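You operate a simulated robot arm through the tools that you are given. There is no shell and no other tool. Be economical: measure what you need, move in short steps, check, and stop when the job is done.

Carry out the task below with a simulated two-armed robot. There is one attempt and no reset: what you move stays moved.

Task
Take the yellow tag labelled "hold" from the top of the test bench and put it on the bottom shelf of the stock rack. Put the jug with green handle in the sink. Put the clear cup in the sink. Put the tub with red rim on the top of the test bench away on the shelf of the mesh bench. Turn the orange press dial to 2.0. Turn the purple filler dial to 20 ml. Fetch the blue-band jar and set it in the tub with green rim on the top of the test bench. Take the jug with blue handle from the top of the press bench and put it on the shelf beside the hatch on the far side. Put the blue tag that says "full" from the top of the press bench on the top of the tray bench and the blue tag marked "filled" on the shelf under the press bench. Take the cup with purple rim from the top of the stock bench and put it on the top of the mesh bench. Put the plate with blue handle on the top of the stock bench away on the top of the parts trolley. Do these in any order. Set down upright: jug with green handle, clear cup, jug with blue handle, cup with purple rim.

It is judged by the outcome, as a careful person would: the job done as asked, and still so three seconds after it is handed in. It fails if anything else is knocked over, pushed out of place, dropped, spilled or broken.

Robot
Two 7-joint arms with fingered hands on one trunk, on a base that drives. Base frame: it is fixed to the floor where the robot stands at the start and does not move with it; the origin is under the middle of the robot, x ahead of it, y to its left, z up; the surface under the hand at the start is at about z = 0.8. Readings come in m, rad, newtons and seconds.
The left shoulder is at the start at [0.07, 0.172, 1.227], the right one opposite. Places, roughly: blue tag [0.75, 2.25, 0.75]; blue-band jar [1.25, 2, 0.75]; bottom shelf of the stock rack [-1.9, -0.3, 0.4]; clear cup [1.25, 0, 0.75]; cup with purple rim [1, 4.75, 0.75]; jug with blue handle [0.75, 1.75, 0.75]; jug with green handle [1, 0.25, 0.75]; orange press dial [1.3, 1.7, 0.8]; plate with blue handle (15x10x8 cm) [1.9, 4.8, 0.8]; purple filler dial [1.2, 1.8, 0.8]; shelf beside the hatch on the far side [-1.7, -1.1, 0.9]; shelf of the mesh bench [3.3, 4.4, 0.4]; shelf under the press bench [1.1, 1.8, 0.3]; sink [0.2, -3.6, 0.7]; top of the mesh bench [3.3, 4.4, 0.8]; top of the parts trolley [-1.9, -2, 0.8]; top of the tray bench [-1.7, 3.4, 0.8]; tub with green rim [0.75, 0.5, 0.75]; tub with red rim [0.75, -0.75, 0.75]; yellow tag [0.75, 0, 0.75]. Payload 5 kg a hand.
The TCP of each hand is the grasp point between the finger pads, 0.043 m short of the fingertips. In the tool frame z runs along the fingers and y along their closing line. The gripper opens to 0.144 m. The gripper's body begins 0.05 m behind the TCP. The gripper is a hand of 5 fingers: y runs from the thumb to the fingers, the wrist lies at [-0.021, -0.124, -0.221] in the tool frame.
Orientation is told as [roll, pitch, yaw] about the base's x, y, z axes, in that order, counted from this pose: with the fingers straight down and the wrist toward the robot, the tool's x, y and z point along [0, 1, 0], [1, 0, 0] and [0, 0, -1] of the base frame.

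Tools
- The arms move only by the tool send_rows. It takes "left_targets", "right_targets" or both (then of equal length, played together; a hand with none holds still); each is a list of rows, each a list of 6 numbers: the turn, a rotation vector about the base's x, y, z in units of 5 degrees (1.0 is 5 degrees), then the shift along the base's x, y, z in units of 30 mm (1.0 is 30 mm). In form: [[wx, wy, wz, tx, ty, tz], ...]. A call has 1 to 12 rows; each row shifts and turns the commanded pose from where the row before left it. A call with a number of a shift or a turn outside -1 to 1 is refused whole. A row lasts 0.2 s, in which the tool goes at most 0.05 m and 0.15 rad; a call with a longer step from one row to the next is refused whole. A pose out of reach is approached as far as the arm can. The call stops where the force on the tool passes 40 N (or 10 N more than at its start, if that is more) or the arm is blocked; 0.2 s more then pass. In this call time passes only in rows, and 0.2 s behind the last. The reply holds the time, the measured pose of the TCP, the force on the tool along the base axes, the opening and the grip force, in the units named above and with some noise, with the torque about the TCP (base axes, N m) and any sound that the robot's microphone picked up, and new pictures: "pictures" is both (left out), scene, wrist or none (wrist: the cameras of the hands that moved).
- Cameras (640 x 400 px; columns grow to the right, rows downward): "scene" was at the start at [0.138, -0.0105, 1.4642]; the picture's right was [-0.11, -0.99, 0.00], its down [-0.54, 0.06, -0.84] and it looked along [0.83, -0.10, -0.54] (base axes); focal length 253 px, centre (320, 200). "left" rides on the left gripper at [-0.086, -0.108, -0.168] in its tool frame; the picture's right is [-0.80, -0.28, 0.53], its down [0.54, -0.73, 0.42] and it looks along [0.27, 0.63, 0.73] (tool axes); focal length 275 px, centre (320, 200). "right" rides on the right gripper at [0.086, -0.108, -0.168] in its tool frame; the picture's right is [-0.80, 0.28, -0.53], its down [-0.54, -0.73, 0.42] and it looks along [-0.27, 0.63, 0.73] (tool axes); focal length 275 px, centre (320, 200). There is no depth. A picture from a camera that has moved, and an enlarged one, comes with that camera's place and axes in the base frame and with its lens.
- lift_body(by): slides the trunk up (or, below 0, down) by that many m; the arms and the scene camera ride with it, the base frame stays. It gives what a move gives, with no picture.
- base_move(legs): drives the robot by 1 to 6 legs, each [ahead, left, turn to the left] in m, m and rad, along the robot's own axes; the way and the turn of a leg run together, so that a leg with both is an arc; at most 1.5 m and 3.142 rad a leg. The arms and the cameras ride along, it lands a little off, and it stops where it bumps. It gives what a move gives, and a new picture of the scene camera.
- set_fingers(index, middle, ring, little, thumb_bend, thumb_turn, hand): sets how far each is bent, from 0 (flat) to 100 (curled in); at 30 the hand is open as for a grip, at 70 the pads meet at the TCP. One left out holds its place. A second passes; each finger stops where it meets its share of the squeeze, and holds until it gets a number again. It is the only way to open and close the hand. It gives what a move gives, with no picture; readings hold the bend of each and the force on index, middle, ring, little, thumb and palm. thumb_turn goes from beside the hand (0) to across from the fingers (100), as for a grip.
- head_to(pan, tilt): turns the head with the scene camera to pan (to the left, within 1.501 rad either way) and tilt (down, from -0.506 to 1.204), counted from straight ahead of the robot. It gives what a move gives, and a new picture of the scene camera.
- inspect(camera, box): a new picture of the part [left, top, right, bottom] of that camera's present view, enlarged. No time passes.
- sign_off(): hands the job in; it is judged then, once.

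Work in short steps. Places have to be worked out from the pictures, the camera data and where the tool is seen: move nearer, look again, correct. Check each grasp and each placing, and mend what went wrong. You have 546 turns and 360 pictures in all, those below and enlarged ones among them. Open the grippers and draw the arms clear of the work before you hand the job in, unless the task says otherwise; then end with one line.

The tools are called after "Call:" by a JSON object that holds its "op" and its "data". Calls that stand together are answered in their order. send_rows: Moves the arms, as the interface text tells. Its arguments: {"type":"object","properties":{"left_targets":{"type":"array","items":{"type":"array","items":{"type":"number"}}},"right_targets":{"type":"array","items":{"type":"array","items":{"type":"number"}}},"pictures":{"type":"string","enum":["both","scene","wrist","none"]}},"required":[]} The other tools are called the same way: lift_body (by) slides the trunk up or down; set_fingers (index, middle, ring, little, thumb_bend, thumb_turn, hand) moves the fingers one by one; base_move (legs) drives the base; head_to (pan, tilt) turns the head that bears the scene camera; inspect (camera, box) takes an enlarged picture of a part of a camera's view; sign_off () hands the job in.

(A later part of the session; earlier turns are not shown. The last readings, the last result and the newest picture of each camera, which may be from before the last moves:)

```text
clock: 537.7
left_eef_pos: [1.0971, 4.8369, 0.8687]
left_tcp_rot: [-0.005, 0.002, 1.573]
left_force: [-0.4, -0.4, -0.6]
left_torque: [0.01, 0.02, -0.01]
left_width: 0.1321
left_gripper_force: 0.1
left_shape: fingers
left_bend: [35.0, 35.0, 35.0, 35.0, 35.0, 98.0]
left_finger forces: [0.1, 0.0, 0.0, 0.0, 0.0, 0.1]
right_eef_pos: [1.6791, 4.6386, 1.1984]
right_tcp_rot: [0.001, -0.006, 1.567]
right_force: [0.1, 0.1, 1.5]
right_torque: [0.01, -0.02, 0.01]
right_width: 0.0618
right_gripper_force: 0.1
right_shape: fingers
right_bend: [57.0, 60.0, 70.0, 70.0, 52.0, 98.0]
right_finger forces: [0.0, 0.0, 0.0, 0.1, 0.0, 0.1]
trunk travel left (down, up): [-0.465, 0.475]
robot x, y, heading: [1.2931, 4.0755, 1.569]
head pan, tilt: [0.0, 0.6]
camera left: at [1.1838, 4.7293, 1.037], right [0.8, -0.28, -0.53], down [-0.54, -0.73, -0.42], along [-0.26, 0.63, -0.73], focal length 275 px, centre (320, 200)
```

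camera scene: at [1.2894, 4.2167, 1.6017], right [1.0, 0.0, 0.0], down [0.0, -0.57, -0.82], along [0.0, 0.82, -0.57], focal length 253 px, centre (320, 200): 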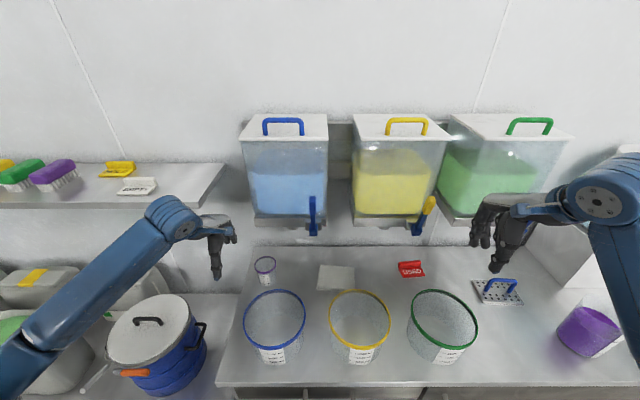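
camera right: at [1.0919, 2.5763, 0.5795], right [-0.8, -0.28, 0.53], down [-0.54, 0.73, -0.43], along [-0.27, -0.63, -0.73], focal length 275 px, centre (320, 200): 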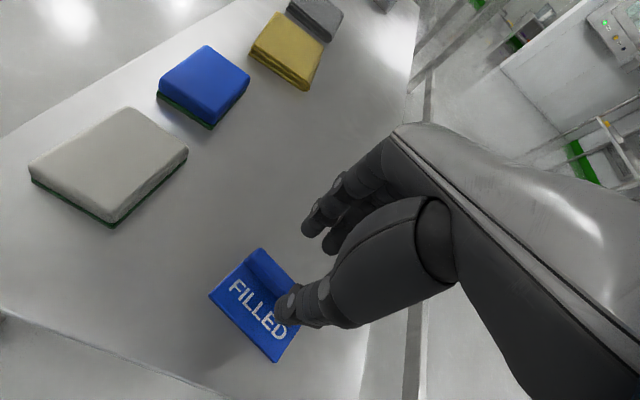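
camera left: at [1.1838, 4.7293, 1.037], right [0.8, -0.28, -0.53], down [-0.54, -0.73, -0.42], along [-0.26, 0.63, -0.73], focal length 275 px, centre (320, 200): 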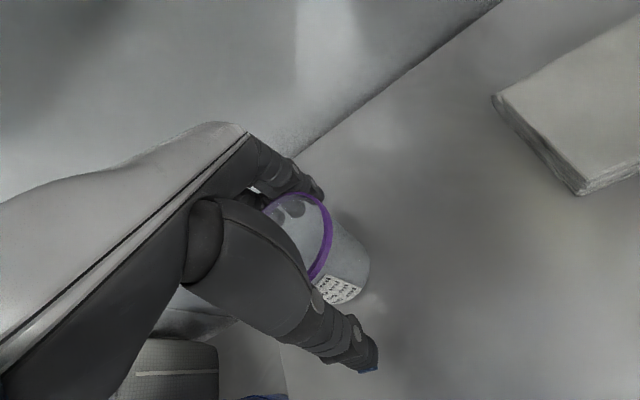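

The cup is within the hand. I close gently and test-lift.

Call:
{"op": "set_fingers", "data": {"hand": "left", "index": 50, "middle": 51, "ring": 53, "little": 53, "thumb_bend": 50}}

Call:
{"op": "set_fingers", "data": {"hand": "left", "index": 57, "middle": 60, "ring": 60, "little": 60, "thumb_bend": 57}}

Call:
{"op": "send_rows", "data": {"left_targets": [[0, 0, 0, 0, 0, 0.4], [0, 0, 0, 0, 0, 0.6]], "pictures": "wrist"}}

```text
clock: 538.7
left_eef_pos: [1.0975, 4.8378, 0.8681]
left_tcp_rot: [-0.006, 0.002, 1.572]
left_force: [-0.2, -0.2, -0.1]
left_torque: [-0.01, 0.03, 0.0]
left_width: 0.0793
left_gripper_force: 0.1
left_shape: fingers
left_bend: [50.0, 51.0, 53.0, 53.0, 50.0, 98.0]
left_finger forces: [0.1, 0.0, 0.0, 0.1, 0.0, 0.1]
right_eef_pos: [1.68, 4.637, 1.1972]
right_tcp_rot: [0.003, -0.005, 1.567]
right_force: [0.2, 0.1, -0.1]
right_torque: [0.01, -0.03, 0.0]
right_width: 0.0618
right_gripper_force: 0.0
right_shape: fingers
right_bend: [57.0, 60.0, 70.0, 70.0, 52.0, 98.0]
right_finger forces: [0.0, 0.0, 0.0, 0.0, 0.1, 0.0]
trunk travel left (down, up): [-0.465, 0.475]
robot x, y, heading: [1.2911, 4.0767, 1.569]
head pan, tilt: [0.0, 0.6]
```

```text
clock: 539.7
left_eef_pos: [1.0964, 4.8372, 0.8694]
left_tcp_rot: [-0.005, 0.0, 1.571]
left_force: [0.0, 1.3, 2.8]
left_torque: [0.09, 0.05, -0.02]
left_width: 0.0647
left_gripper_force: 7.1
left_shape: fingers
left_bend: [55.0, 56.0, 60.0, 60.0, 53.0, 97.0]
left_finger forces: [0.8, 6.2, 0.0, 0.1, 6.4, 0.0]
right_eef_pos: [1.6797, 4.6363, 1.1968]
right_tcp_rot: [0.0, -0.005, 1.568]
right_force: [-0.3, -0.1, 1.9]
right_torque: [-0.02, 0.01, 0.02]
right_width: 0.0618
right_gripper_force: 0.0
right_shape: fingers
right_bend: [57.0, 60.0, 70.0, 70.0, 52.0, 98.0]
right_finger forces: [0.0, 0.1, 0.1, 0.0, 0.0, 0.0]
trunk travel left (down, up): [-0.465, 0.475]
robot x, y, heading: [1.2903, 4.0762, 1.573]
head pan, tilt: [0.0, 0.6]
```

```text
clock: 540.3
left_eef_pos: [1.0969, 4.8368, 0.8982]
left_tcp_rot: [-0.005, 0.002, 1.571]
left_force: [1.0, 0.0, -0.1]
left_torque: [0.01, 0.01, 0.0]
left_width: 0.0646
left_gripper_force: 6.5
left_shape: fingers
left_bend: [55.0, 56.0, 60.0, 60.0, 53.0, 97.0]
left_finger forces: [0.8, 5.8, 0.1, 0.1, 6.3, 0.0]
right_eef_pos: [1.679, 4.637, 1.198]
right_tcp_rot: [0.002, -0.006, 1.567]
right_force: [0.7, 0.1, 0.2]
right_torque: [0.01, -0.01, -0.01]
right_width: 0.0619
right_gripper_force: 0.1
right_shape: fingers
right_bend: [57.0, 60.0, 70.0, 70.0, 52.0, 98.0]
right_finger forces: [0.0, 0.0, 0.1, 0.1, 0.0, 0.1]
trunk travel left (down, up): [-0.465, 0.475]
robot x, y, heading: [1.2879, 4.077, 1.575]
head pan, tilt: [0.0, 0.6]
camera left: at [1.1835, 4.729, 1.0673], right [0.8, -0.28, -0.53], down [-0.54, -0.73, -0.42], along [-0.26, 0.63, -0.73], focal length 275 px, centre (320, 200)
```

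left: 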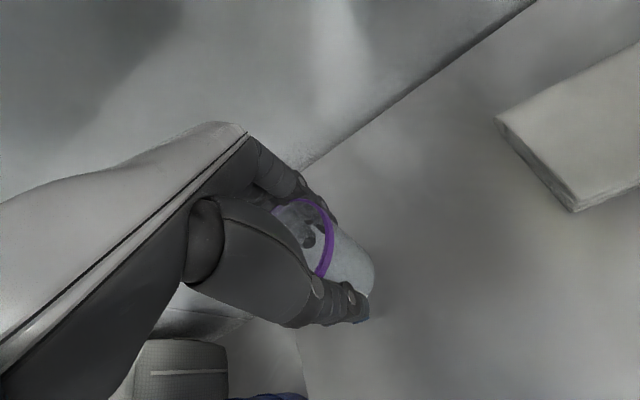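

Cup is up. I firm the grip, then back out the way I came.

Call:
{"op": "set_fingers", "data": {"hand": "left", "index": 64, "middle": 64, "ring": 66, "little": 62, "thumb_bend": 61}}

Call:
{"op": "send_rows", "data": {"left_targets": [[0, 0, 0, -0.8, 0, 0.3], [0, 0, 0, -0.9, 0, 0.3], [0, 0, 0, -0.9, 0, 0.5], [0, 0, 0, -0.8, 0, 0.8], [0, 0, 0, 0, 0, 0.9], [0, 0, 0, 0, -0.5, 0.9], [0, 0, 0, 0, -0.9, 0.8], [0, 0, 0, 0, -0.9, 0.8], [0, 0, 0, 0, -0.9, 0.8], [0, 0, 0, 0, -0.9, 0.8], [0, 0, 0, 0, -0.9, 0.8], [0, 0, 0, 0.3, -0.9, 0.8]]}}

```text
clock: 541.3
left_eef_pos: [1.0972, 4.837, 0.898]
left_tcp_rot: [-0.005, 0.0, 1.574]
left_force: [0.3, 0.2, 0.0]
left_torque: [0.03, 0.0, 0.01]
left_width: 0.0619
left_gripper_force: 16.3
left_shape: fingers
left_bend: [57.0, 58.0, 65.0, 62.0, 54.0, 96.0]
left_finger forces: [6.5, 8.4, 1.1, 0.0, 16.1, 0.0]
right_eef_pos: [1.6797, 4.6367, 1.1978]
right_tcp_rot: [0.002, -0.004, 1.566]
right_force: [-0.6, -0.4, 0.7]
right_torque: [-0.02, 0.02, 0.0]
right_width: 0.0619
right_gripper_force: 0.1
right_shape: fingers
right_bend: [57.0, 60.0, 70.0, 70.0, 52.0, 98.0]
right_finger forces: [0.0, 0.0, 0.0, 0.0, 0.0, 0.0]
trunk travel left (down, up): [-0.465, 0.475]
robot x, y, heading: [1.2872, 4.0744, 1.566]
head pan, tilt: [0.0, 0.6]
```

```text
clock: 543.9
left_eef_pos: [1.0041, 4.6592, 1.154]
left_tcp_rot: [-0.005, 0.0, 1.572]
left_force: [-0.5, -0.2, -1.1]
left_torque: [0.04, 0.01, -0.02]
left_width: 0.062
left_gripper_force: 15.9
left_shape: fingers
left_bend: [57.0, 59.0, 65.0, 62.0, 54.0, 96.0]
left_finger forces: [6.6, 8.4, 1.0, 0.0, 15.8, 0.0]
right_eef_pos: [1.6801, 4.6366, 1.1981]
right_tcp_rot: [0.004, -0.006, 1.567]
right_force: [0.3, -0.8, -0.3]
right_torque: [0.02, 0.01, -0.01]
right_width: 0.062
right_gripper_force: 0.1
right_shape: fingers
right_bend: [57.0, 60.0, 70.0, 70.0, 52.0, 98.0]
right_finger forces: [0.0, 0.0, 0.1, 0.1, 0.1, 0.0]
trunk travel left (down, up): [-0.465, 0.475]
robot x, y, heading: [1.291, 4.0763, 1.572]
head pan, tilt: [0.0, 0.6]
camera scene: at [1.2895, 4.2141, 1.6019], right [1.0, 0.0, 0.0], down [0.0, -0.56, -0.83], along [0.0, 0.83, -0.56], focal length 253 px, centre (320, 200)
camera left: at [1.0902, 4.5506, 1.3229], right [0.8, -0.28, -0.53], down [-0.54, -0.73, -0.43], along [-0.26, 0.63, -0.73], focal length 275 px, centre (320, 200)
```

scene: 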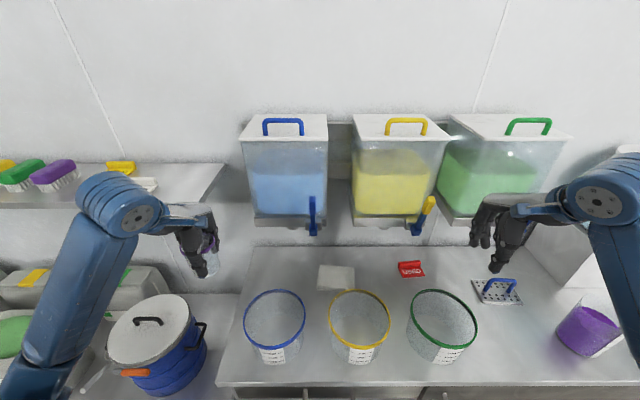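
left: 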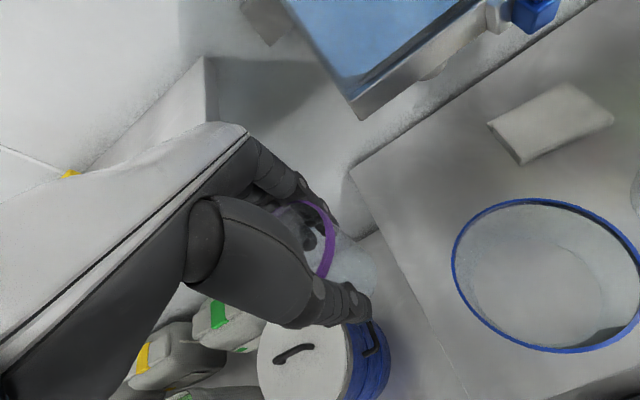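

Cup in hand. Now the plate: zoom on it.

Call:
{"op": "inspect", "data": {"camera": "scene", "box": [440, 240, 560, 330]}}

```text
4.44 times, centred on (500, 285) of scene
camera zoom: at [1.2895, 4.2141, 1.6019], right [1.0, 0.0, 0.0], down [0.0, -0.56, -0.83], along [0.0, 0.83, -0.56], focal length 1125 px, centre (-480, -178)
```

zoom: 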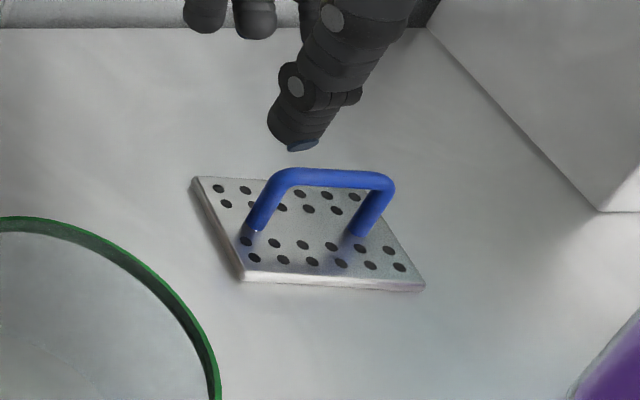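

The plate's handle bar runs along x at [1.93, 4.79, 0.87] — good for my present hand orientation. I retract slightly, strafe right, and open the hand.

Call:
{"op": "send_rows", "data": {"right_targets": [[0, 0, 0, -0.9, -0.8, 0], [0, 0, 0, -0.9, -0.8, 0], [0, 0, 0, -0.9, -0.8, 0], [0, 0, 0, -0.9, -0.8, 0], [0, 0, 0, -0.9, -0.3, 0], [0, 0, 0, -0.9, 0, 0]], "left_targets": [[0, 0, 0, 0, -0.5, 0], [0, 0, 0, 0, -0.5, 0], [0, 0, 0, 0, -0.5, 0], [0, 0, 0, 0, -0.5, 0], [0, 0, 0, 0, -0.3, 0], [0, 0, 0, 0, 0, 0]], "pictures": "none"}}

Call:
{"op": "set_fingers", "data": {"hand": "right", "index": 42, "middle": 42, "ring": 42, "little": 42, "thumb_bend": 42}}

Call:
{"op": "base_move", "data": {"legs": [[0, -0.44, 0]]}}

```text
clock: 545.3
left_eef_pos: [1.0008, 4.6146, 1.1534]
left_tcp_rot: [-0.007, 0.003, 1.571]
left_force: [-1.0, 1.2, -0.4]
left_torque: [-0.01, -0.01, 0.02]
left_width: 0.0619
left_gripper_force: 15.9
left_shape: fingers
left_bend: [57.0, 59.0, 65.0, 62.0, 54.0, 96.0]
left_finger forces: [6.5, 8.2, 1.0, 0.0, 15.8, 0.0]
left hand out of reach, approached as far as the arm can: row 4, 5
right_eef_pos: [1.5343, 4.6138, 1.2128]
right_tcp_rot: [-0.001, -0.004, 1.566]
right_force: [-0.5, 0.1, -0.2]
right_torque: [-0.03, -0.02, 0.02]
right_width: 0.0617
right_gripper_force: 0.1
right_shape: fingers
right_bend: [57.0, 60.0, 70.0, 70.0, 52.0, 98.0]
right_finger forces: [0.0, 0.0, 0.1, 0.0, 0.0, 0.0]
right hand out of reach, approached as far as the arm can: row 2, 3, 4, 5
trunk travel left (down, up): [-0.465, 0.475]
robot x, y, heading: [1.2917, 4.0769, 1.569]
head pan, tilt: [0.0, 0.6]
```

```text
clock: 546.3
left_eef_pos: [1.0028, 4.614, 1.1541]
left_tcp_rot: [-0.006, 0.004, 1.572]
left_force: [1.0, 0.7, -0.9]
left_torque: [-0.01, -0.01, -0.03]
left_width: 0.0622
left_gripper_force: 15.9
left_shape: fingers
left_bend: [57.0, 59.0, 65.0, 62.0, 54.0, 96.0]
left_finger forces: [6.5, 8.2, 1.1, 0.0, 15.8, 0.1]
right_eef_pos: [1.5364, 4.6143, 1.2131]
right_tcp_rot: [0.003, -0.003, 1.567]
right_force: [0.6, 0.6, 0.0]
right_torque: [0.04, -0.02, 0.0]
right_width: 0.1071
right_gripper_force: 0.0
right_shape: fingers
right_bend: [42.0, 42.0, 42.0, 42.0, 42.0, 97.0]
right_finger forces: [0.1, 0.0, 0.0, 0.0, 0.1, 0.0]
trunk travel left (down, up): [-0.465, 0.475]
robot x, y, heading: [1.29, 4.0776, 1.573]
head pan, tilt: [0.0, 0.6]
```

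```text
clock: 549.0
left_eef_pos: [1.4411, 4.6149, 1.1539]
left_tcp_rot: [-0.008, 0.003, 1.571]
left_force: [0.0, 0.2, -0.1]
left_torque: [-0.02, -0.02, 0.0]
left_width: 0.062
left_gripper_force: 15.0
left_shape: fingers
left_bend: [57.0, 59.0, 65.0, 62.0, 54.0, 96.0]
left_finger forces: [6.6, 8.3, 1.1, 0.1, 15.8, 0.1]
right_eef_pos: [1.9743, 4.6151, 1.2135]
right_tcp_rot: [0.002, -0.002, 1.567]
right_force: [0.0, 0.3, -0.4]
right_torque: [0.0, -0.01, 0.03]
right_width: 0.1069
right_gripper_force: 0.1
right_shape: fingers
right_bend: [42.0, 42.0, 42.0, 42.0, 42.0, 97.0]
right_finger forces: [0.0, 0.0, 0.0, 0.0, 0.1, 0.0]
trunk travel left (down, up): [-0.465, 0.475]
robot x, y, heading: [1.7281, 4.0787, 1.574]
head pan, tilt: [0.0, 0.6]
camera scene: at [1.7277, 4.2155, 1.6019], right [1.0, 0.0, 0.0], down [0.0, -0.57, -0.82], along [0.0, 0.82, -0.57], focal length 253 px, centre (320, 200)
```

scene: 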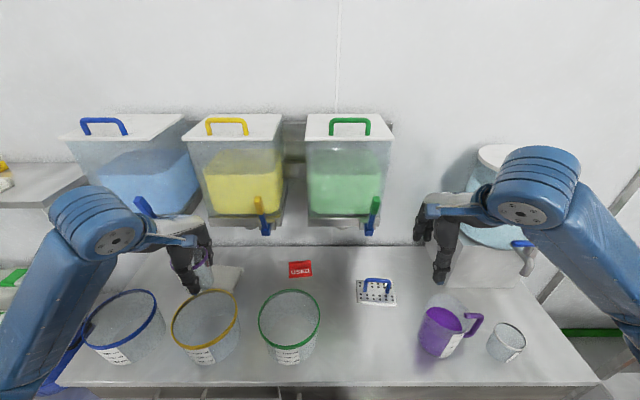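

I lower the right hand in the free corridor between the green tub and the purple jug, then go forward to the plate.

Call:
{"op": "send_rows", "data": {"right_targets": [[0, 0, 0, -0.8, 0, -0.5], [0, 0, 0, -0.8, 0, -0.9], [0, 0, 0, 0, 0, -0.9], [0, 0, 0, 0, 0, -0.9], [0, 0, 0, 0, 0, -0.9], [0, 0, 0, 0, 0, -0.9], [0, 0, 0, 0, 0, -0.9], [0, 0, 0, 0, 0, -0.9], [0, 0, 0, 0, 0, -0.9], [0, 0, 0, 0, 0.5, -0.7], [0, 0, 0, 0, 0.9, 0], [0, 0, 0, 0, 0.9, 0]]}}

```text
clock: 551.6
left_eef_pos: [1.4422, 4.6144, 1.1541]
left_tcp_rot: [-0.009, 0.005, 1.573]
left_force: [-0.7, -0.2, -0.7]
left_torque: [-0.04, -0.03, -0.03]
left_width: 0.062
left_gripper_force: 15.7
left_shape: fingers
left_bend: [57.0, 59.0, 65.0, 62.0, 54.0, 96.0]
left_finger forces: [6.5, 8.3, 1.2, 0.0, 15.8, 0.0]
right_eef_pos: [1.9282, 4.6898, 0.961]
right_tcp_rot: [0.002, 0.0, 1.568]
right_force: [0.0, 0.4, 0.0]
right_torque: [0.0, -0.01, -0.01]
right_width: 0.1073
right_gripper_force: 0.1
right_shape: fingers
right_bend: [42.0, 42.0, 42.0, 42.0, 42.0, 97.0]
right_finger forces: [0.0, 0.0, 0.0, 0.0, 0.0, 0.1]
right hand out of reach, approached as far as the arm can: row 2
trunk travel left (down, up): [-0.465, 0.475]
robot x, y, heading: [1.7309, 4.0749, 1.577]
head pan, tilt: [0.0, 0.6]
camera scene: at [1.7281, 4.2164, 1.6018], right [1.0, 0.0, 0.0], down [0.0, -0.57, -0.82], along [0.0, 0.82, -0.57], focal length 253 px, centre (320, 200)
camera right: at [1.842, 4.5802, 1.1276], right [0.8, 0.28, 0.53], down [0.54, -0.73, -0.43], along [0.27, 0.63, -0.73], focal length 275 px, centre (320, 200)
```

scene: 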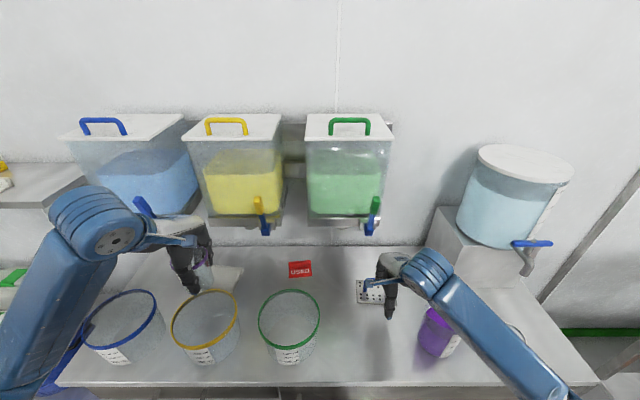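
right: 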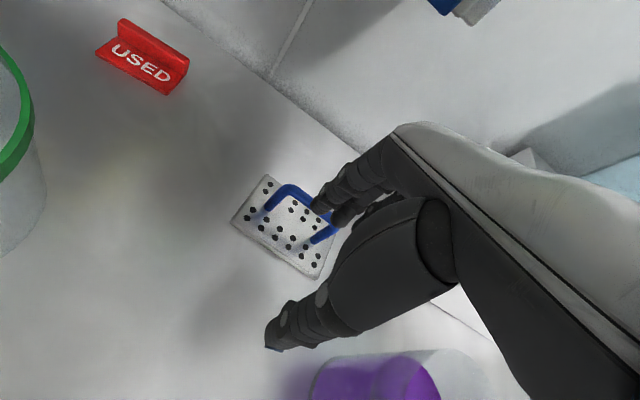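

Handle bar at [1.923, 4.781]. Forward 9 cm, then down over the bar.

Call:
{"op": "send_rows", "data": {"right_targets": [[0, 0, 0, -0.15, 0.9, 0], [0, 0, 0, 0, 0.9, 0], [0, 0, 0, 0, 0.9, 0], [0, 0, 0, 0, 0.35, -0.4], [0, 0, 0, 0, 0, -0.8], [0, 0, 0, 0, 0, -0.8]]}}

```text
clock: 553.0
left_eef_pos: [1.4416, 4.6147, 1.1545]
left_tcp_rot: [-0.006, 0.003, 1.573]
left_force: [-0.6, 0.2, -1.1]
left_torque: [-0.02, 0.0, 0.0]
left_width: 0.0622
left_gripper_force: 15.7
left_shape: fingers
left_bend: [57.0, 59.0, 65.0, 62.0, 54.0, 96.0]
left_finger forces: [6.5, 8.4, 1.1, 0.0, 15.8, 0.0]
right_eef_pos: [1.9208, 4.7789, 0.9013]
right_tcp_rot: [0.002, -0.003, 1.567]
right_force: [0.0, -0.2, 0.0]
right_torque: [-0.04, -0.01, 0.01]
right_width: 0.1072
right_gripper_force: 0.0
right_shape: fingers
right_bend: [42.0, 42.0, 42.0, 42.0, 42.0, 97.0]
right_finger forces: [0.0, 0.0, 0.0, 0.0, 0.0, 0.1]
trunk travel left (down, up): [-0.465, 0.475]
robot x, y, heading: [1.7278, 4.0778, 1.572]
head pan, tilt: [0.0, 0.6]
camera scene: at [1.7283, 4.2158, 1.6019], right [1.0, 0.0, 0.0], down [0.0, -0.57, -0.82], along [0.0, 0.82, -0.57], focal length 253 px, centre (320, 200)
camera right: at [1.836, 4.6705, 1.0683], right [0.8, 0.28, 0.53], down [0.54, -0.73, -0.43], along [0.27, 0.63, -0.73], focal length 275 px, centre (320, 200)
```

scene: 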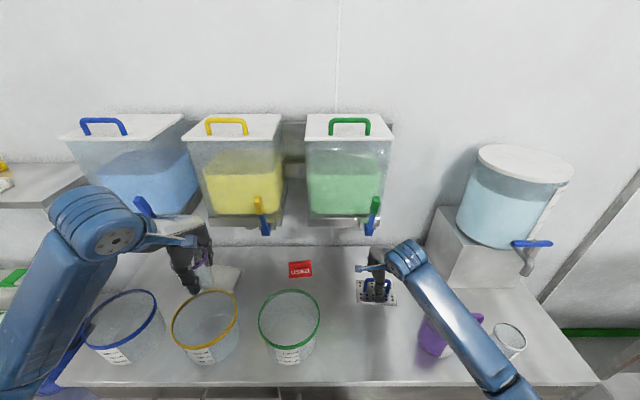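
right: 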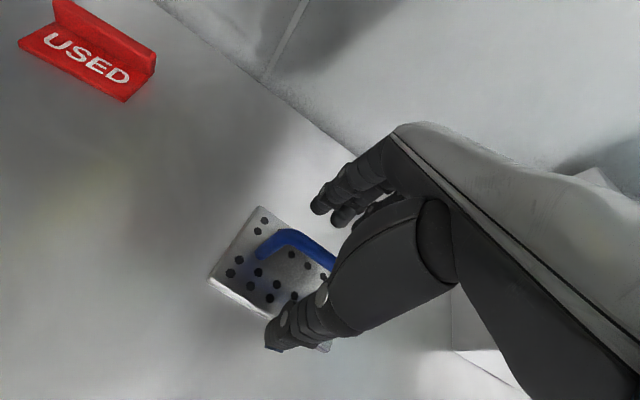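

The bar lies between thumb and fingers. Down 2 cm and close.

Call:
{"op": "send_rows", "data": {"right_targets": [[0, 0, 0, 0, 0.05, -0.4], [0, 0, 0, 0, 0, -0.35]], "pictures": "none"}}

Call:
{"op": "set_fingers", "data": {"hand": "right", "index": 80, "middle": 80, "ring": 80, "little": 80, "thumb_bend": 78}}

Call:
{"op": "send_rows", "data": {"right_targets": [[0, 0, 0, 0, 0, 0.4], [0, 0, 0, 0, 0, 0.7]], "pictures": "wrist"}}

```text
clock: 553.6
left_eef_pos: [1.4421, 4.6142, 1.1537]
left_tcp_rot: [-0.008, 0.003, 1.573]
left_force: [-0.4, 0.2, -0.3]
left_torque: [0.0, 0.0, -0.03]
left_width: 0.062
left_gripper_force: 15.6
left_shape: fingers
left_bend: [57.0, 59.0, 65.0, 62.0, 54.0, 96.0]
left_finger forces: [6.5, 8.3, 1.0, 0.0, 15.9, 0.0]
right_eef_pos: [1.9221, 4.7796, 0.8783]
right_tcp_rot: [0.003, -0.005, 1.567]
right_force: [0.5, 1.0, 0.0]
right_torque: [-0.01, 0.02, 0.01]
right_width: 0.1074
right_gripper_force: 0.0
right_shape: fingers
right_bend: [42.0, 42.0, 42.0, 42.0, 42.0, 97.0]
right_finger forces: [0.0, 0.1, 0.0, 0.0, 0.1, 0.0]
trunk travel left (down, up): [-0.465, 0.475]
robot x, y, heading: [1.7303, 4.0782, 1.572]
head pan, tilt: [0.0, 0.6]
```

```text
clock: 554.6
left_eef_pos: [1.4408, 4.6144, 1.1539]
left_tcp_rot: [-0.006, 0.004, 1.572]
left_force: [0.2, 0.3, -0.2]
left_torque: [0.0, 0.01, -0.02]
left_width: 0.0619
left_gripper_force: 16.1
left_shape: fingers
left_bend: [57.0, 59.0, 65.0, 62.0, 54.0, 96.0]
left_finger forces: [6.5, 8.3, 1.1, 0.1, 15.8, 0.0]
right_eef_pos: [1.9213, 4.7793, 0.8784]
right_tcp_rot: [0.002, -0.003, 1.568]
right_force: [0.8, -0.4, -4.0]
right_torque: [0.08, 0.05, -0.03]
right_width: 0.0007
right_gripper_force: 3.0
right_shape: fingers
right_bend: [73.0, 79.0, 79.0, 80.0, 73.0, 100.0]
right_finger forces: [0.1, 2.8, 3.0, 0.1, 0.0, 0.0]
trunk travel left (down, up): [-0.465, 0.475]
robot x, y, heading: [1.7284, 4.0735, 1.571]
head pan, tilt: [0.0, 0.6]
```

```text
clock: 555.2
left_eef_pos: [1.4407, 4.6146, 1.1548]
left_tcp_rot: [-0.007, 0.003, 1.573]
left_force: [0.0, -0.1, 0.6]
left_torque: [0.01, 0.01, -0.01]
left_width: 0.0619
left_gripper_force: 15.5
left_shape: fingers
left_bend: [57.0, 59.0, 65.0, 62.0, 54.0, 96.0]
left_finger forces: [6.5, 8.2, 1.0, 0.1, 15.8, 0.0]
right_eef_pos: [1.9218, 4.7796, 0.9112]
right_tcp_rot: [0.002, -0.003, 1.569]
right_force: [0.2, 0.9, -3.6]
right_torque: [0.05, 0.02, 0.01]
right_width: 0.0006
right_gripper_force: 2.9
right_shape: fingers
right_bend: [73.0, 79.0, 80.0, 80.0, 73.0, 100.0]
right_finger forces: [0.0, 2.6, 3.1, 0.0, 0.0, 0.1]
trunk travel left (down, up): [-0.465, 0.475]
robot x, y, heading: [1.7316, 4.0776, 1.57]
head pan, tilt: [0.0, 0.6]
camera right: at [1.8361, 4.6718, 1.0791], right [0.8, 0.28, 0.53], down [0.54, -0.73, -0.43], along [0.27, 0.63, -0.73], focal length 275 px, centre (320, 200)
```

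right: 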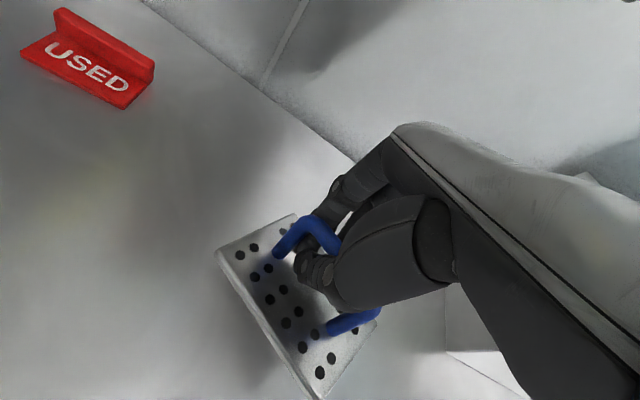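

The handle is hooked in the closed hand and the plate hangs securely. I pull back and raise it.

Call:
{"op": "send_rows", "data": {"right_targets": [[0, 0, 0, 0, -0.2, 0.8], [0, 0, 0, 0, -0.6, 0.7], [0, 0, 0, 0, -0.8, 0.5], [0, 0, 0, 0, -0.8, 0.5], [0, 0, 0, 0, -0.8, 0.8], [0, 0, 0, 0, -0.8, 0.9], [0, 0, 0, 0, -0.5, 0.9], [0, 0, 0, 0, -0.2, 0.9], [0, 0, 0, 0, 0, 0.9], [0, 0, 0, 0, 0, 0.5]]}}

```text
clock: 557.4
left_eef_pos: [1.4399, 4.615, 1.1551]
left_tcp_rot: [-0.007, 0.002, 1.572]
left_force: [-0.2, -0.4, 0.0]
left_torque: [-0.01, -0.01, -0.01]
left_width: 0.0618
left_gripper_force: 15.6
left_shape: fingers
left_bend: [57.0, 59.0, 65.0, 62.0, 54.0, 96.0]
left_finger forces: [6.5, 8.2, 1.1, 0.0, 15.8, 0.0]
right_eef_pos: [1.9208, 4.6389, 1.1348]
right_tcp_rot: [0.002, -0.002, 1.569]
right_force: [-0.2, 0.5, -4.2]
right_torque: [0.09, 0.0, 0.02]
right_width: 0.0005
right_gripper_force: 3.2
right_shape: fingers
right_bend: [73.0, 79.0, 80.0, 80.0, 73.0, 100.0]
right_finger forces: [0.0, 2.9, 2.8, 0.0, 0.0, 0.1]
trunk travel left (down, up): [-0.465, 0.475]
robot x, y, heading: [1.7301, 4.0754, 1.569]
head pan, tilt: [0.0, 0.6]
camera scene: at [1.7274, 4.2155, 1.6018], right [1.0, 0.0, 0.0], down [0.0, -0.57, -0.82], along [0.0, 0.82, -0.57], focal length 253 px, centre (320, 200)
camera right: at [1.8358, 4.5303, 1.3017], right [0.8, 0.28, 0.53], down [0.54, -0.73, -0.43], along [0.27, 0.63, -0.73], focal length 275 px, centre (320, 200)
```

scene: 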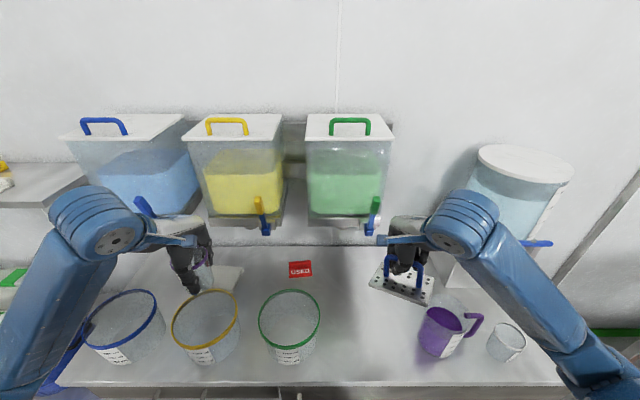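
right: 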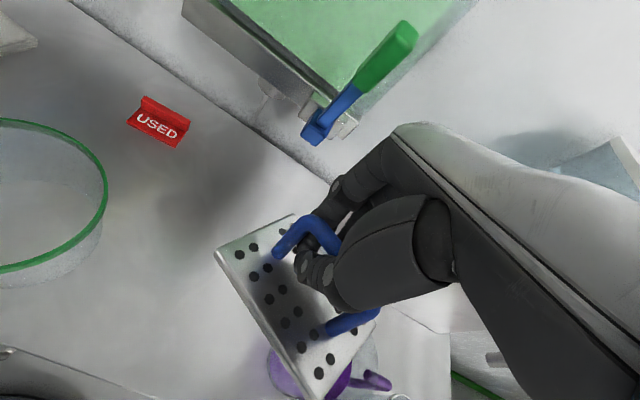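

Both objects are secure. I back away from the counter and turn toward the mesh bench.

Call:
{"op": "base_move", "data": {"legs": [[-0.5, 0, 0], [0, 0, -1.57]]}}

```text
clock: 564.1
left_eef_pos: [2.268, 3.8658, 1.1533]
left_tcp_rot: [-0.005, 0.003, 0.006]
left_force: [-0.4, -0.2, 0.5]
left_torque: [-0.03, -0.02, 0.0]
left_width: 0.0615
left_gripper_force: 15.1
left_shape: fingers
left_bend: [58.0, 59.0, 65.0, 62.0, 54.0, 96.0]
left_finger forces: [6.3, 8.0, 1.0, 0.0, 15.0, 0.0]
right_eef_pos: [2.2942, 3.3859, 1.134]
right_tcp_rot: [0.002, -0.004, 0.0]
right_force: [0.3, 0.3, -4.1]
right_torque: [0.05, -0.06, -0.01]
right_width: 0.0007
right_gripper_force: 1.6
right_shape: fingers
right_bend: [73.0, 79.0, 80.0, 80.0, 73.0, 100.0]
right_finger forces: [0.1, 2.9, 0.0, 0.0, 0.1, 0.1]
trunk travel left (down, up): [-0.465, 0.475]
robot x, y, heading: [1.7333, 3.5808, -0.002]
head pan, tilt: [0.0, 0.6]
camera scene: at [1.8692, 3.5767, 1.6018], right [0.0, -1.0, 0.0], down [-0.57, 0.0, -0.82], along [0.82, 0.0, -0.57], focal length 253 px, centre (320, 200)
```

scene: 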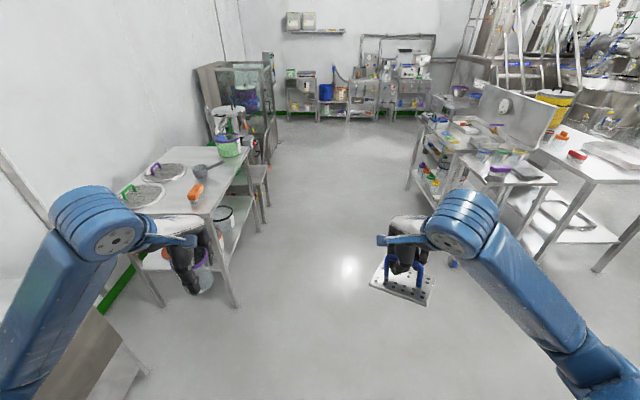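

Corridor is clear. I drive along the mesh bench and turn to face it.

Call:
{"op": "base_move", "data": {"legs": [[1.42, -0.08, 0], [0, 0, 1.57]]}}

Call:
{"op": "head_to", "data": {"pan": 0.0, "tilt": 0.75}}

```text
clock: 575.1
left_eef_pos: [2.8706, 4.0402, 1.1534]
left_tcp_rot: [-0.006, 0.003, 1.575]
left_force: [-0.6, -0.4, 0.0]
left_torque: [0.01, 0.06, -0.01]
left_width: 0.0607
left_gripper_force: 14.0
left_shape: fingers
left_bend: [58.0, 59.0, 65.0, 62.0, 54.0, 96.0]
left_finger forces: [6.3, 7.8, 0.9, 0.0, 14.5, 0.0]
right_eef_pos: [3.352, 4.0675, 1.1342]
right_tcp_rot: [0.003, -0.003, 1.571]
right_force: [-0.1, 0.5, -2.9]
right_torque: [0.07, 0.05, -0.01]
right_width: 0.0005
right_gripper_force: 1.6
right_shape: fingers
right_bend: [73.0, 79.0, 80.0, 80.0, 73.0, 100.0]
right_finger forces: [0.0, 3.2, 0.0, 0.0, 0.1, 0.1]
trunk travel left (down, up): [-0.465, 0.475]
robot x, y, heading: [3.1601, 3.5023, 1.572]
head pan, tilt: [0.0, 0.6]
camera scene: at [3.1593, 3.6433, 1.6018], right [1.0, 0.0, 0.0], down [0.0, -0.57, -0.82], along [0.0, 0.82, -0.57], focal length 253 px, centre (320, 200)
```

scene: 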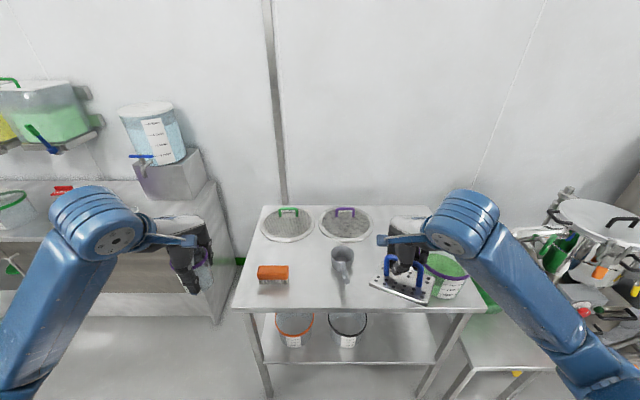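

```text
clock: 575.8
left_eef_pos: [2.8713, 4.0406, 1.153]
left_tcp_rot: [-0.006, 0.003, 1.576]
left_force: [-0.3, 0.0, 0.2]
left_torque: [-0.02, -0.01, -0.01]
left_width: 0.0608
left_gripper_force: 14.5
left_shape: fingers
left_bend: [58.0, 59.0, 65.0, 62.0, 54.0, 96.0]
left_finger forces: [6.4, 7.8, 0.9, 0.0, 14.5, 0.1]
right_eef_pos: [3.3509, 4.0665, 1.1349]
right_tcp_rot: [0.001, -0.003, 1.571]
right_force: [-0.4, -0.4, -4.0]
right_torque: [0.07, 0.04, 0.0]
right_width: 0.0009
right_gripper_force: 1.0
right_shape: fingers
right_bend: [73.0, 79.0, 80.0, 80.0, 73.0, 100.0]
right_finger forces: [0.1, 3.3, 0.0, 0.1, 0.0, 0.0]
trunk travel left (down, up): [-0.465, 0.475]
robot x, y, heading: [3.1635, 3.5016, 1.578]
head pan, tilt: [0.0, 0.75]
camera scene: at [3.1592, 3.6378, 1.589], right [1.0, 0.0, 0.0], down [0.0, -0.68, -0.73], along [0.0, 0.73, -0.68], focal length 253 px, centre (320, 200)
```

scene: 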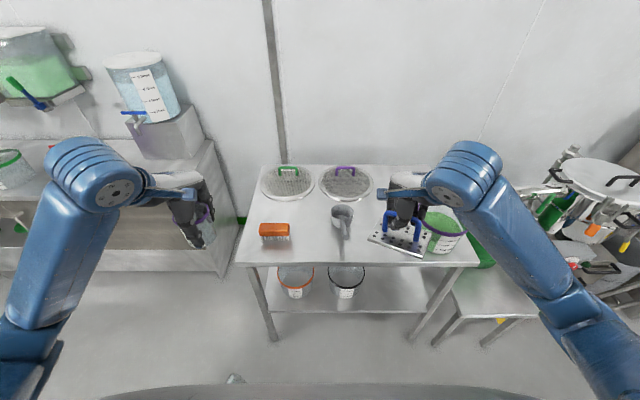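

The mesh bench top has a free patch around [3.13, 4.27]; the shelf below has room at its right end (x≈3.39–3.65). I shift right and bring the cup over the free patch.

Call:
{"op": "base_move", "data": {"legs": [[0, -0.17, 0]]}}

Call:
{"op": "send_rows", "data": {"left_targets": [[0, 0, 0, 0.35, 0.9, 0], [0, 0, 0, 0.35, 0.9, 0], [0, 0, 0, 0.35, 0.9, 0], [0, 0, 0, 0.35, 0.9, 0], [0, 0, 0, 0.35, 0.9, 0], [0, 0, 0, 0.35, 0.9, -0.5], [0, 0, 0, 0.35, 0.9, -0.5], [0, 0, 0, 0.3, 0.9, -0.5], [0, 0, 0, 0, 0.4, -0.9]]}}

```text
clock: 577.2
left_eef_pos: [3.0411, 4.041, 1.1534]
left_tcp_rot: [-0.007, 0.003, 1.576]
left_force: [-0.5, 0.0, -1.3]
left_torque: [0.01, -0.02, 0.01]
left_width: 0.0612
left_gripper_force: 14.8
left_shape: fingers
left_bend: [58.0, 59.0, 65.0, 62.0, 54.0, 96.0]
left_finger forces: [6.5, 7.8, 0.9, 0.0, 14.5, 0.1]
right_eef_pos: [3.5208, 4.0686, 1.1346]
right_tcp_rot: [0.0, -0.003, 1.571]
right_force: [0.3, 0.3, -3.3]
right_torque: [0.03, 0.01, 0.01]
right_width: 0.0005
right_gripper_force: 1.2
right_shape: fingers
right_bend: [73.0, 79.0, 80.0, 80.0, 73.0, 100.0]
right_finger forces: [0.0, 3.1, 0.0, 0.1, 0.0, 0.0]
trunk travel left (down, up): [-0.465, 0.475]
robot x, y, heading: [3.3332, 3.5056, 1.577]
head pan, tilt: [0.0, 0.75]
camera scene: at [3.328, 3.6384, 1.5889], right [1.0, 0.0, 0.0], down [0.0, -0.68, -0.73], along [0.0, 0.73, -0.68], focal length 253 px, centre (320, 200)
```

scene: 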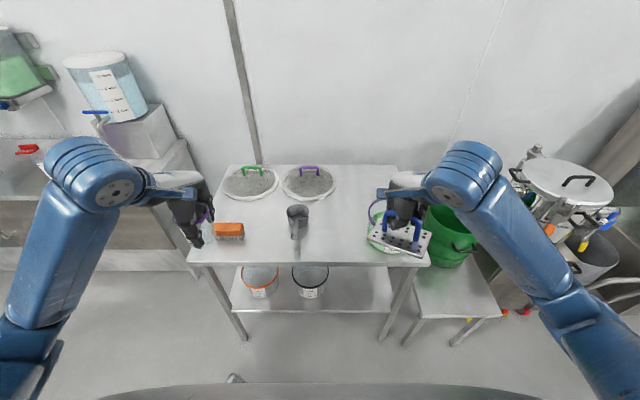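

```text
clock: 579.2
left_eef_pos: [3.1252, 4.271, 1.0822]
left_tcp_rot: [-0.005, 0.006, 1.575]
left_force: [-0.2, -0.1, -0.4]
left_torque: [0.0, -0.01, 0.03]
left_width: 0.0609
left_gripper_force: 14.6
left_shape: fingers
left_bend: [58.0, 59.0, 65.0, 62.0, 54.0, 96.0]
left_finger forces: [6.5, 7.9, 0.8, 0.0, 14.3, 0.1]
right_eef_pos: [3.5205, 4.0675, 1.1337]
right_tcp_rot: [0.001, -0.001, 1.573]
right_force: [-0.3, 0.4, -3.7]
right_torque: [0.06, 0.02, -0.02]
right_width: 0.0006
right_gripper_force: 1.6
right_shape: fingers
right_bend: [73.0, 79.0, 80.0, 80.0, 73.0, 100.0]
right_finger forces: [0.0, 3.2, 0.0, 0.1, 0.0, 0.1]
trunk travel left (down, up): [-0.465, 0.475]
robot x, y, heading: [3.3298, 3.5025, 1.577]
head pan, tilt: [0.0, 0.75]
camera scene: at [3.3292, 3.6389, 1.589], right [1.0, 0.0, 0.0], down [0.0, -0.68, -0.73], along [0.0, 0.73, -0.68], focal length 253 px, centre (320, 200)
camera left: at [3.2119, 4.1628, 1.2507], right [0.8, -0.28, -0.53], down [-0.54, -0.73, -0.42], along [-0.27, 0.62, -0.74], focal length 275 px, centre (320, 200)
```

scene: 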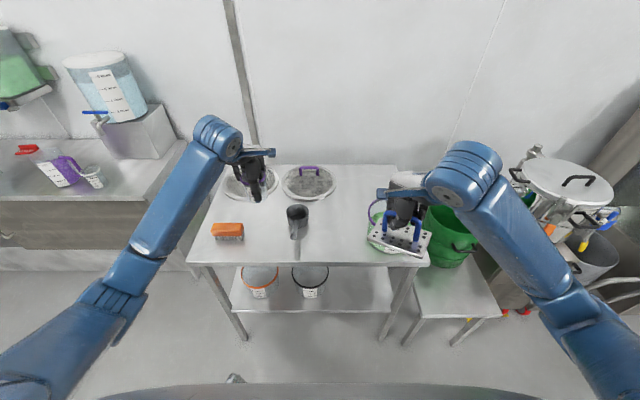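
left: 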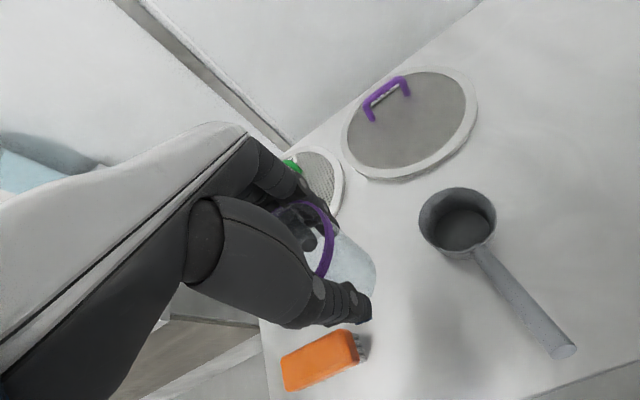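

The patch is clear of brush, scoop and mesh lids. I lower the cup.

Call:
{"op": "send_rows", "data": {"left_targets": [[0, 0, 0, 0.1, 0, -0.9], [0, 0, 0, 0, 0, -0.9], [0, 0, 0, 0, 0, -0.9], [0, 0, 0, 0, 0, -0.9], [0, 0, 0, 0, 0, -0.9], [0, 0, 0, 0, 0, -0.8], [0, 0, 0, 0, 0, -0.6], [0, 0, 0, 0, 0, -0.4], [0, 0, 0, 0, 0, -0.3], [0, 0, 0, 0, 0, -0.25]], "pictures": "wrist"}}

```text
clock: 581.4
left_eef_pos: [3.1285, 4.2738, 0.8878]
left_tcp_rot: [-0.01, -0.018, 1.573]
left_force: [1.6, -6.6, 25.1]
left_torque: [0.23, 0.11, 0.0]
left_width: 0.0572
left_gripper_force: 24.1
left_shape: fingers
left_bend: [60.0, 59.0, 66.0, 62.0, 55.0, 96.0]
left_finger forces: [4.5, 20.8, 0.5, 0.1, 22.1, 0.0]
right_eef_pos: [3.5222, 4.0642, 1.1335]
right_tcp_rot: [0.002, -0.003, 1.57]
right_force: [0.6, -0.1, -3.4]
right_torque: [0.0, 0.05, 0.04]
right_width: 0.0006
right_gripper_force: 1.6
right_shape: fingers
right_bend: [73.0, 79.0, 80.0, 80.0, 73.0, 100.0]
right_finger forces: [0.0, 3.2, 0.1, 0.1, 0.0, 0.1]
trunk travel left (down, up): [-0.465, 0.475]
robot x, y, heading: [3.3326, 3.5043, 1.572]
head pan, tilt: [0.0, 0.75]
stopped in row 10 (left hand): the force on the tool passed its limit at 43 N (the readings are from after the stop); the commanded pose is now the measured one
camera left: at [3.2153, 4.1625, 1.0549], right [0.8, -0.27, -0.53], down [-0.54, -0.72, -0.44], along [-0.26, 0.64, -0.72], focal length 275 px, centre (320, 200)
```

left: 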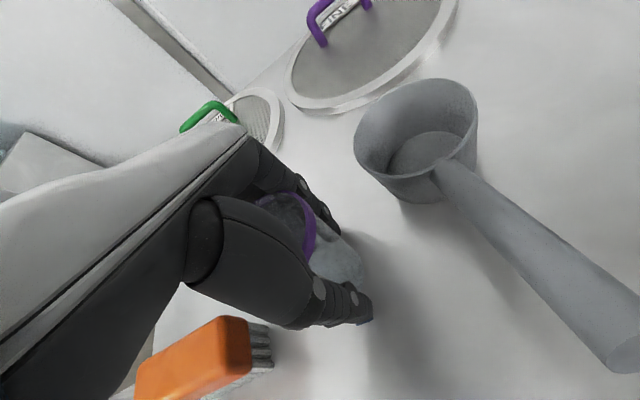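

Contact. I release by opening moderately and check before lifting off.

Call:
{"op": "set_fingers", "data": {"hand": "left", "index": 42, "middle": 42, "ring": 42, "little": 42, "thumb_bend": 42}}

Call:
{"op": "send_rows", "data": {"left_targets": [[0, 0, 0, 0, 0, 0.6], [0, 0, 0, 0, 0, 0.9], [0, 0, 0, 0, 0, 0.9], [0, 0, 0, 0, 0, 0.9], [0, 0, 0, 0, 0, 0.9], [0, 0, 0, 0, 0, 0.9]]}}

```text
clock: 582.4
left_eef_pos: [3.1278, 4.2721, 0.8853]
left_tcp_rot: [-0.009, -0.013, 1.573]
left_force: [-0.1, -2.9, 18.2]
left_torque: [0.42, 0.21, 0.09]
left_width: 0.1058
left_gripper_force: 9.1
left_shape: fingers
left_bend: [42.0, 45.0, 42.0, 42.0, 43.0, 97.0]
left_finger forces: [0.2, 15.0, 0.0, 0.0, 3.1, 0.1]
right_eef_pos: [3.5221, 4.0666, 1.1346]
right_tcp_rot: [0.001, -0.005, 1.571]
right_force: [-0.2, 0.4, -3.1]
right_torque: [0.07, 0.05, 0.04]
right_width: 0.0006
right_gripper_force: 1.6
right_shape: fingers
right_bend: [73.0, 79.0, 80.0, 80.0, 73.0, 100.0]
right_finger forces: [0.0, 3.1, 0.1, 0.0, 0.0, 0.0]
trunk travel left (down, up): [-0.465, 0.475]
robot x, y, heading: [3.335, 3.5071, 1.575]
head pan, tilt: [0.0, 0.75]
```

```text
clock: 583.8
left_eef_pos: [3.1283, 4.2726, 1.0367]
left_tcp_rot: [-0.007, -0.008, 1.574]
left_force: [0.0, -0.1, -0.4]
left_torque: [0.01, -0.01, -0.02]
left_width: 0.1072
left_gripper_force: 0.0
left_shape: fingers
left_bend: [42.0, 42.0, 42.0, 42.0, 42.0, 97.0]
left_finger forces: [0.0, 0.1, 0.0, 0.0, 0.1, 0.0]
right_eef_pos: [3.5229, 4.0683, 1.134]
right_tcp_rot: [0.001, -0.004, 1.571]
right_force: [0.2, -0.1, -4.1]
right_torque: [0.08, 0.02, -0.01]
right_width: 0.0008
right_gripper_force: 1.6
right_shape: fingers
right_bend: [73.0, 79.0, 80.0, 80.0, 73.0, 100.0]
right_finger forces: [0.1, 3.2, 0.1, 0.1, 0.0, 0.0]
trunk travel left (down, up): [-0.465, 0.475]
robot x, y, heading: [3.3341, 3.5045, 1.575]
head pan, tilt: [0.0, 0.75]
camera scene: at [3.3302, 3.6385, 1.5889], right [1.0, 0.0, 0.0], down [0.0, -0.68, -0.73], along [0.0, 0.73, -0.68], focal length 253 px, centre (320, 200)
camera left: at [3.2149, 4.1637, 1.2044], right [0.8, -0.28, -0.53], down [-0.54, -0.72, -0.43], along [-0.26, 0.63, -0.73], focal length 275 px, centre (320, 200)
```

scene: 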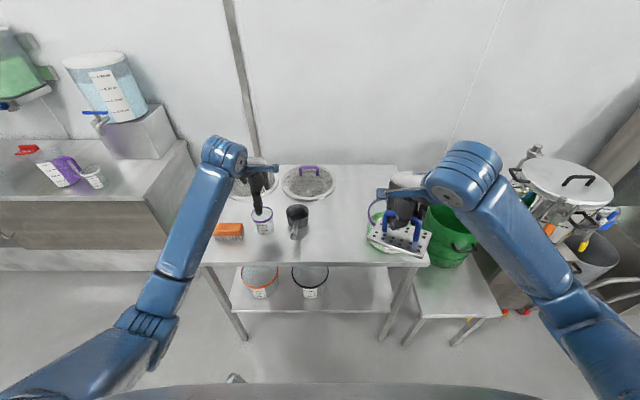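
left: 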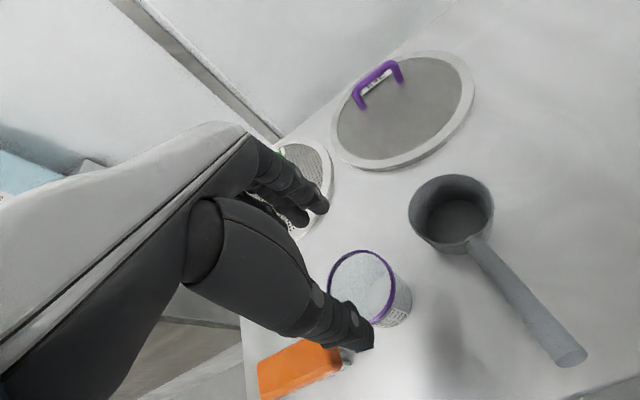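

Cup stands upright. I look closely at the lower shelf for the red tub later.

Call:
{"op": "inspect", "data": {"camera": "scene", "box": [200, 240, 440, 350]}}

Call:
{"op": "send_rows", "data": {"left_targets": [[0, 0, 0, -0.3, -0.3, 0.9], [0, 0, 0, -0.3, -0.6, 0.9], [0, 0, 0, -0.3, -0.8, 0.9], [0, 0, 0, -0.3, -0.8, 0.9], [0, 0, 0, -0.3, -0.9, 0.9], [0, 0, 0, -0.3, -0.9, 0.5], [0, 0, 0, -0.3, -0.9, 0]], "pictures": "none"}}

```text
2.67 times, centred on (320, 295) of scene
camera zoom: at [3.3302, 3.6385, 1.5889], right [1.0, 0.0, 0.0], down [0.0, -0.68, -0.73], along [0.0, 0.73, -0.68], focal length 675 px, centre (320, -53)
```

zoom: 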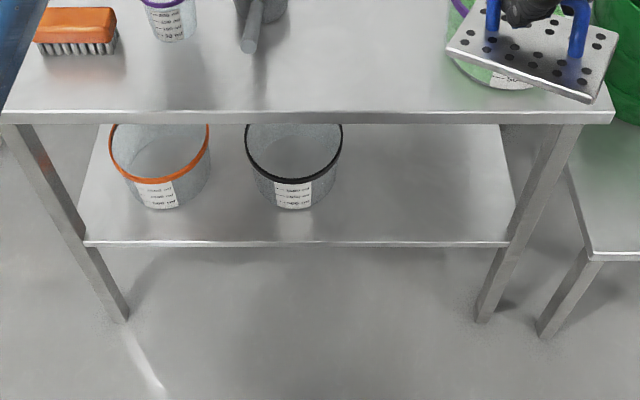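

```text
clock: 585.4
left_eef_pos: [3.0644, 4.115, 1.1886]
left_tcp_rot: [-0.007, -0.011, 1.574]
left_force: [-0.7, 0.5, -0.5]
left_torque: [0.03, 0.02, 0.0]
left_width: 0.1072
left_gripper_force: 0.2
left_shape: fingers
left_bend: [42.0, 42.0, 42.0, 42.0, 42.0, 97.0]
left_finger forces: [0.0, 0.1, 0.0, 0.0, 0.0, 0.0]
right_eef_pos: [3.5228, 4.0665, 1.1354]
right_tcp_rot: [0.001, -0.004, 1.571]
right_force: [0.3, -0.7, -4.1]
right_torque: [0.09, 0.04, -0.01]
right_width: 0.0005
right_gripper_force: 1.0
right_shape: fingers
right_bend: [73.0, 79.0, 80.0, 80.0, 73.0, 100.0]
right_finger forces: [0.1, 3.3, 0.0, 0.0, 0.1, 0.0]
trunk travel left (down, up): [-0.465, 0.475]
robot x, y, heading: [3.331, 3.5059, 1.574]
head pan, tilt: [0.0, 0.75]
```

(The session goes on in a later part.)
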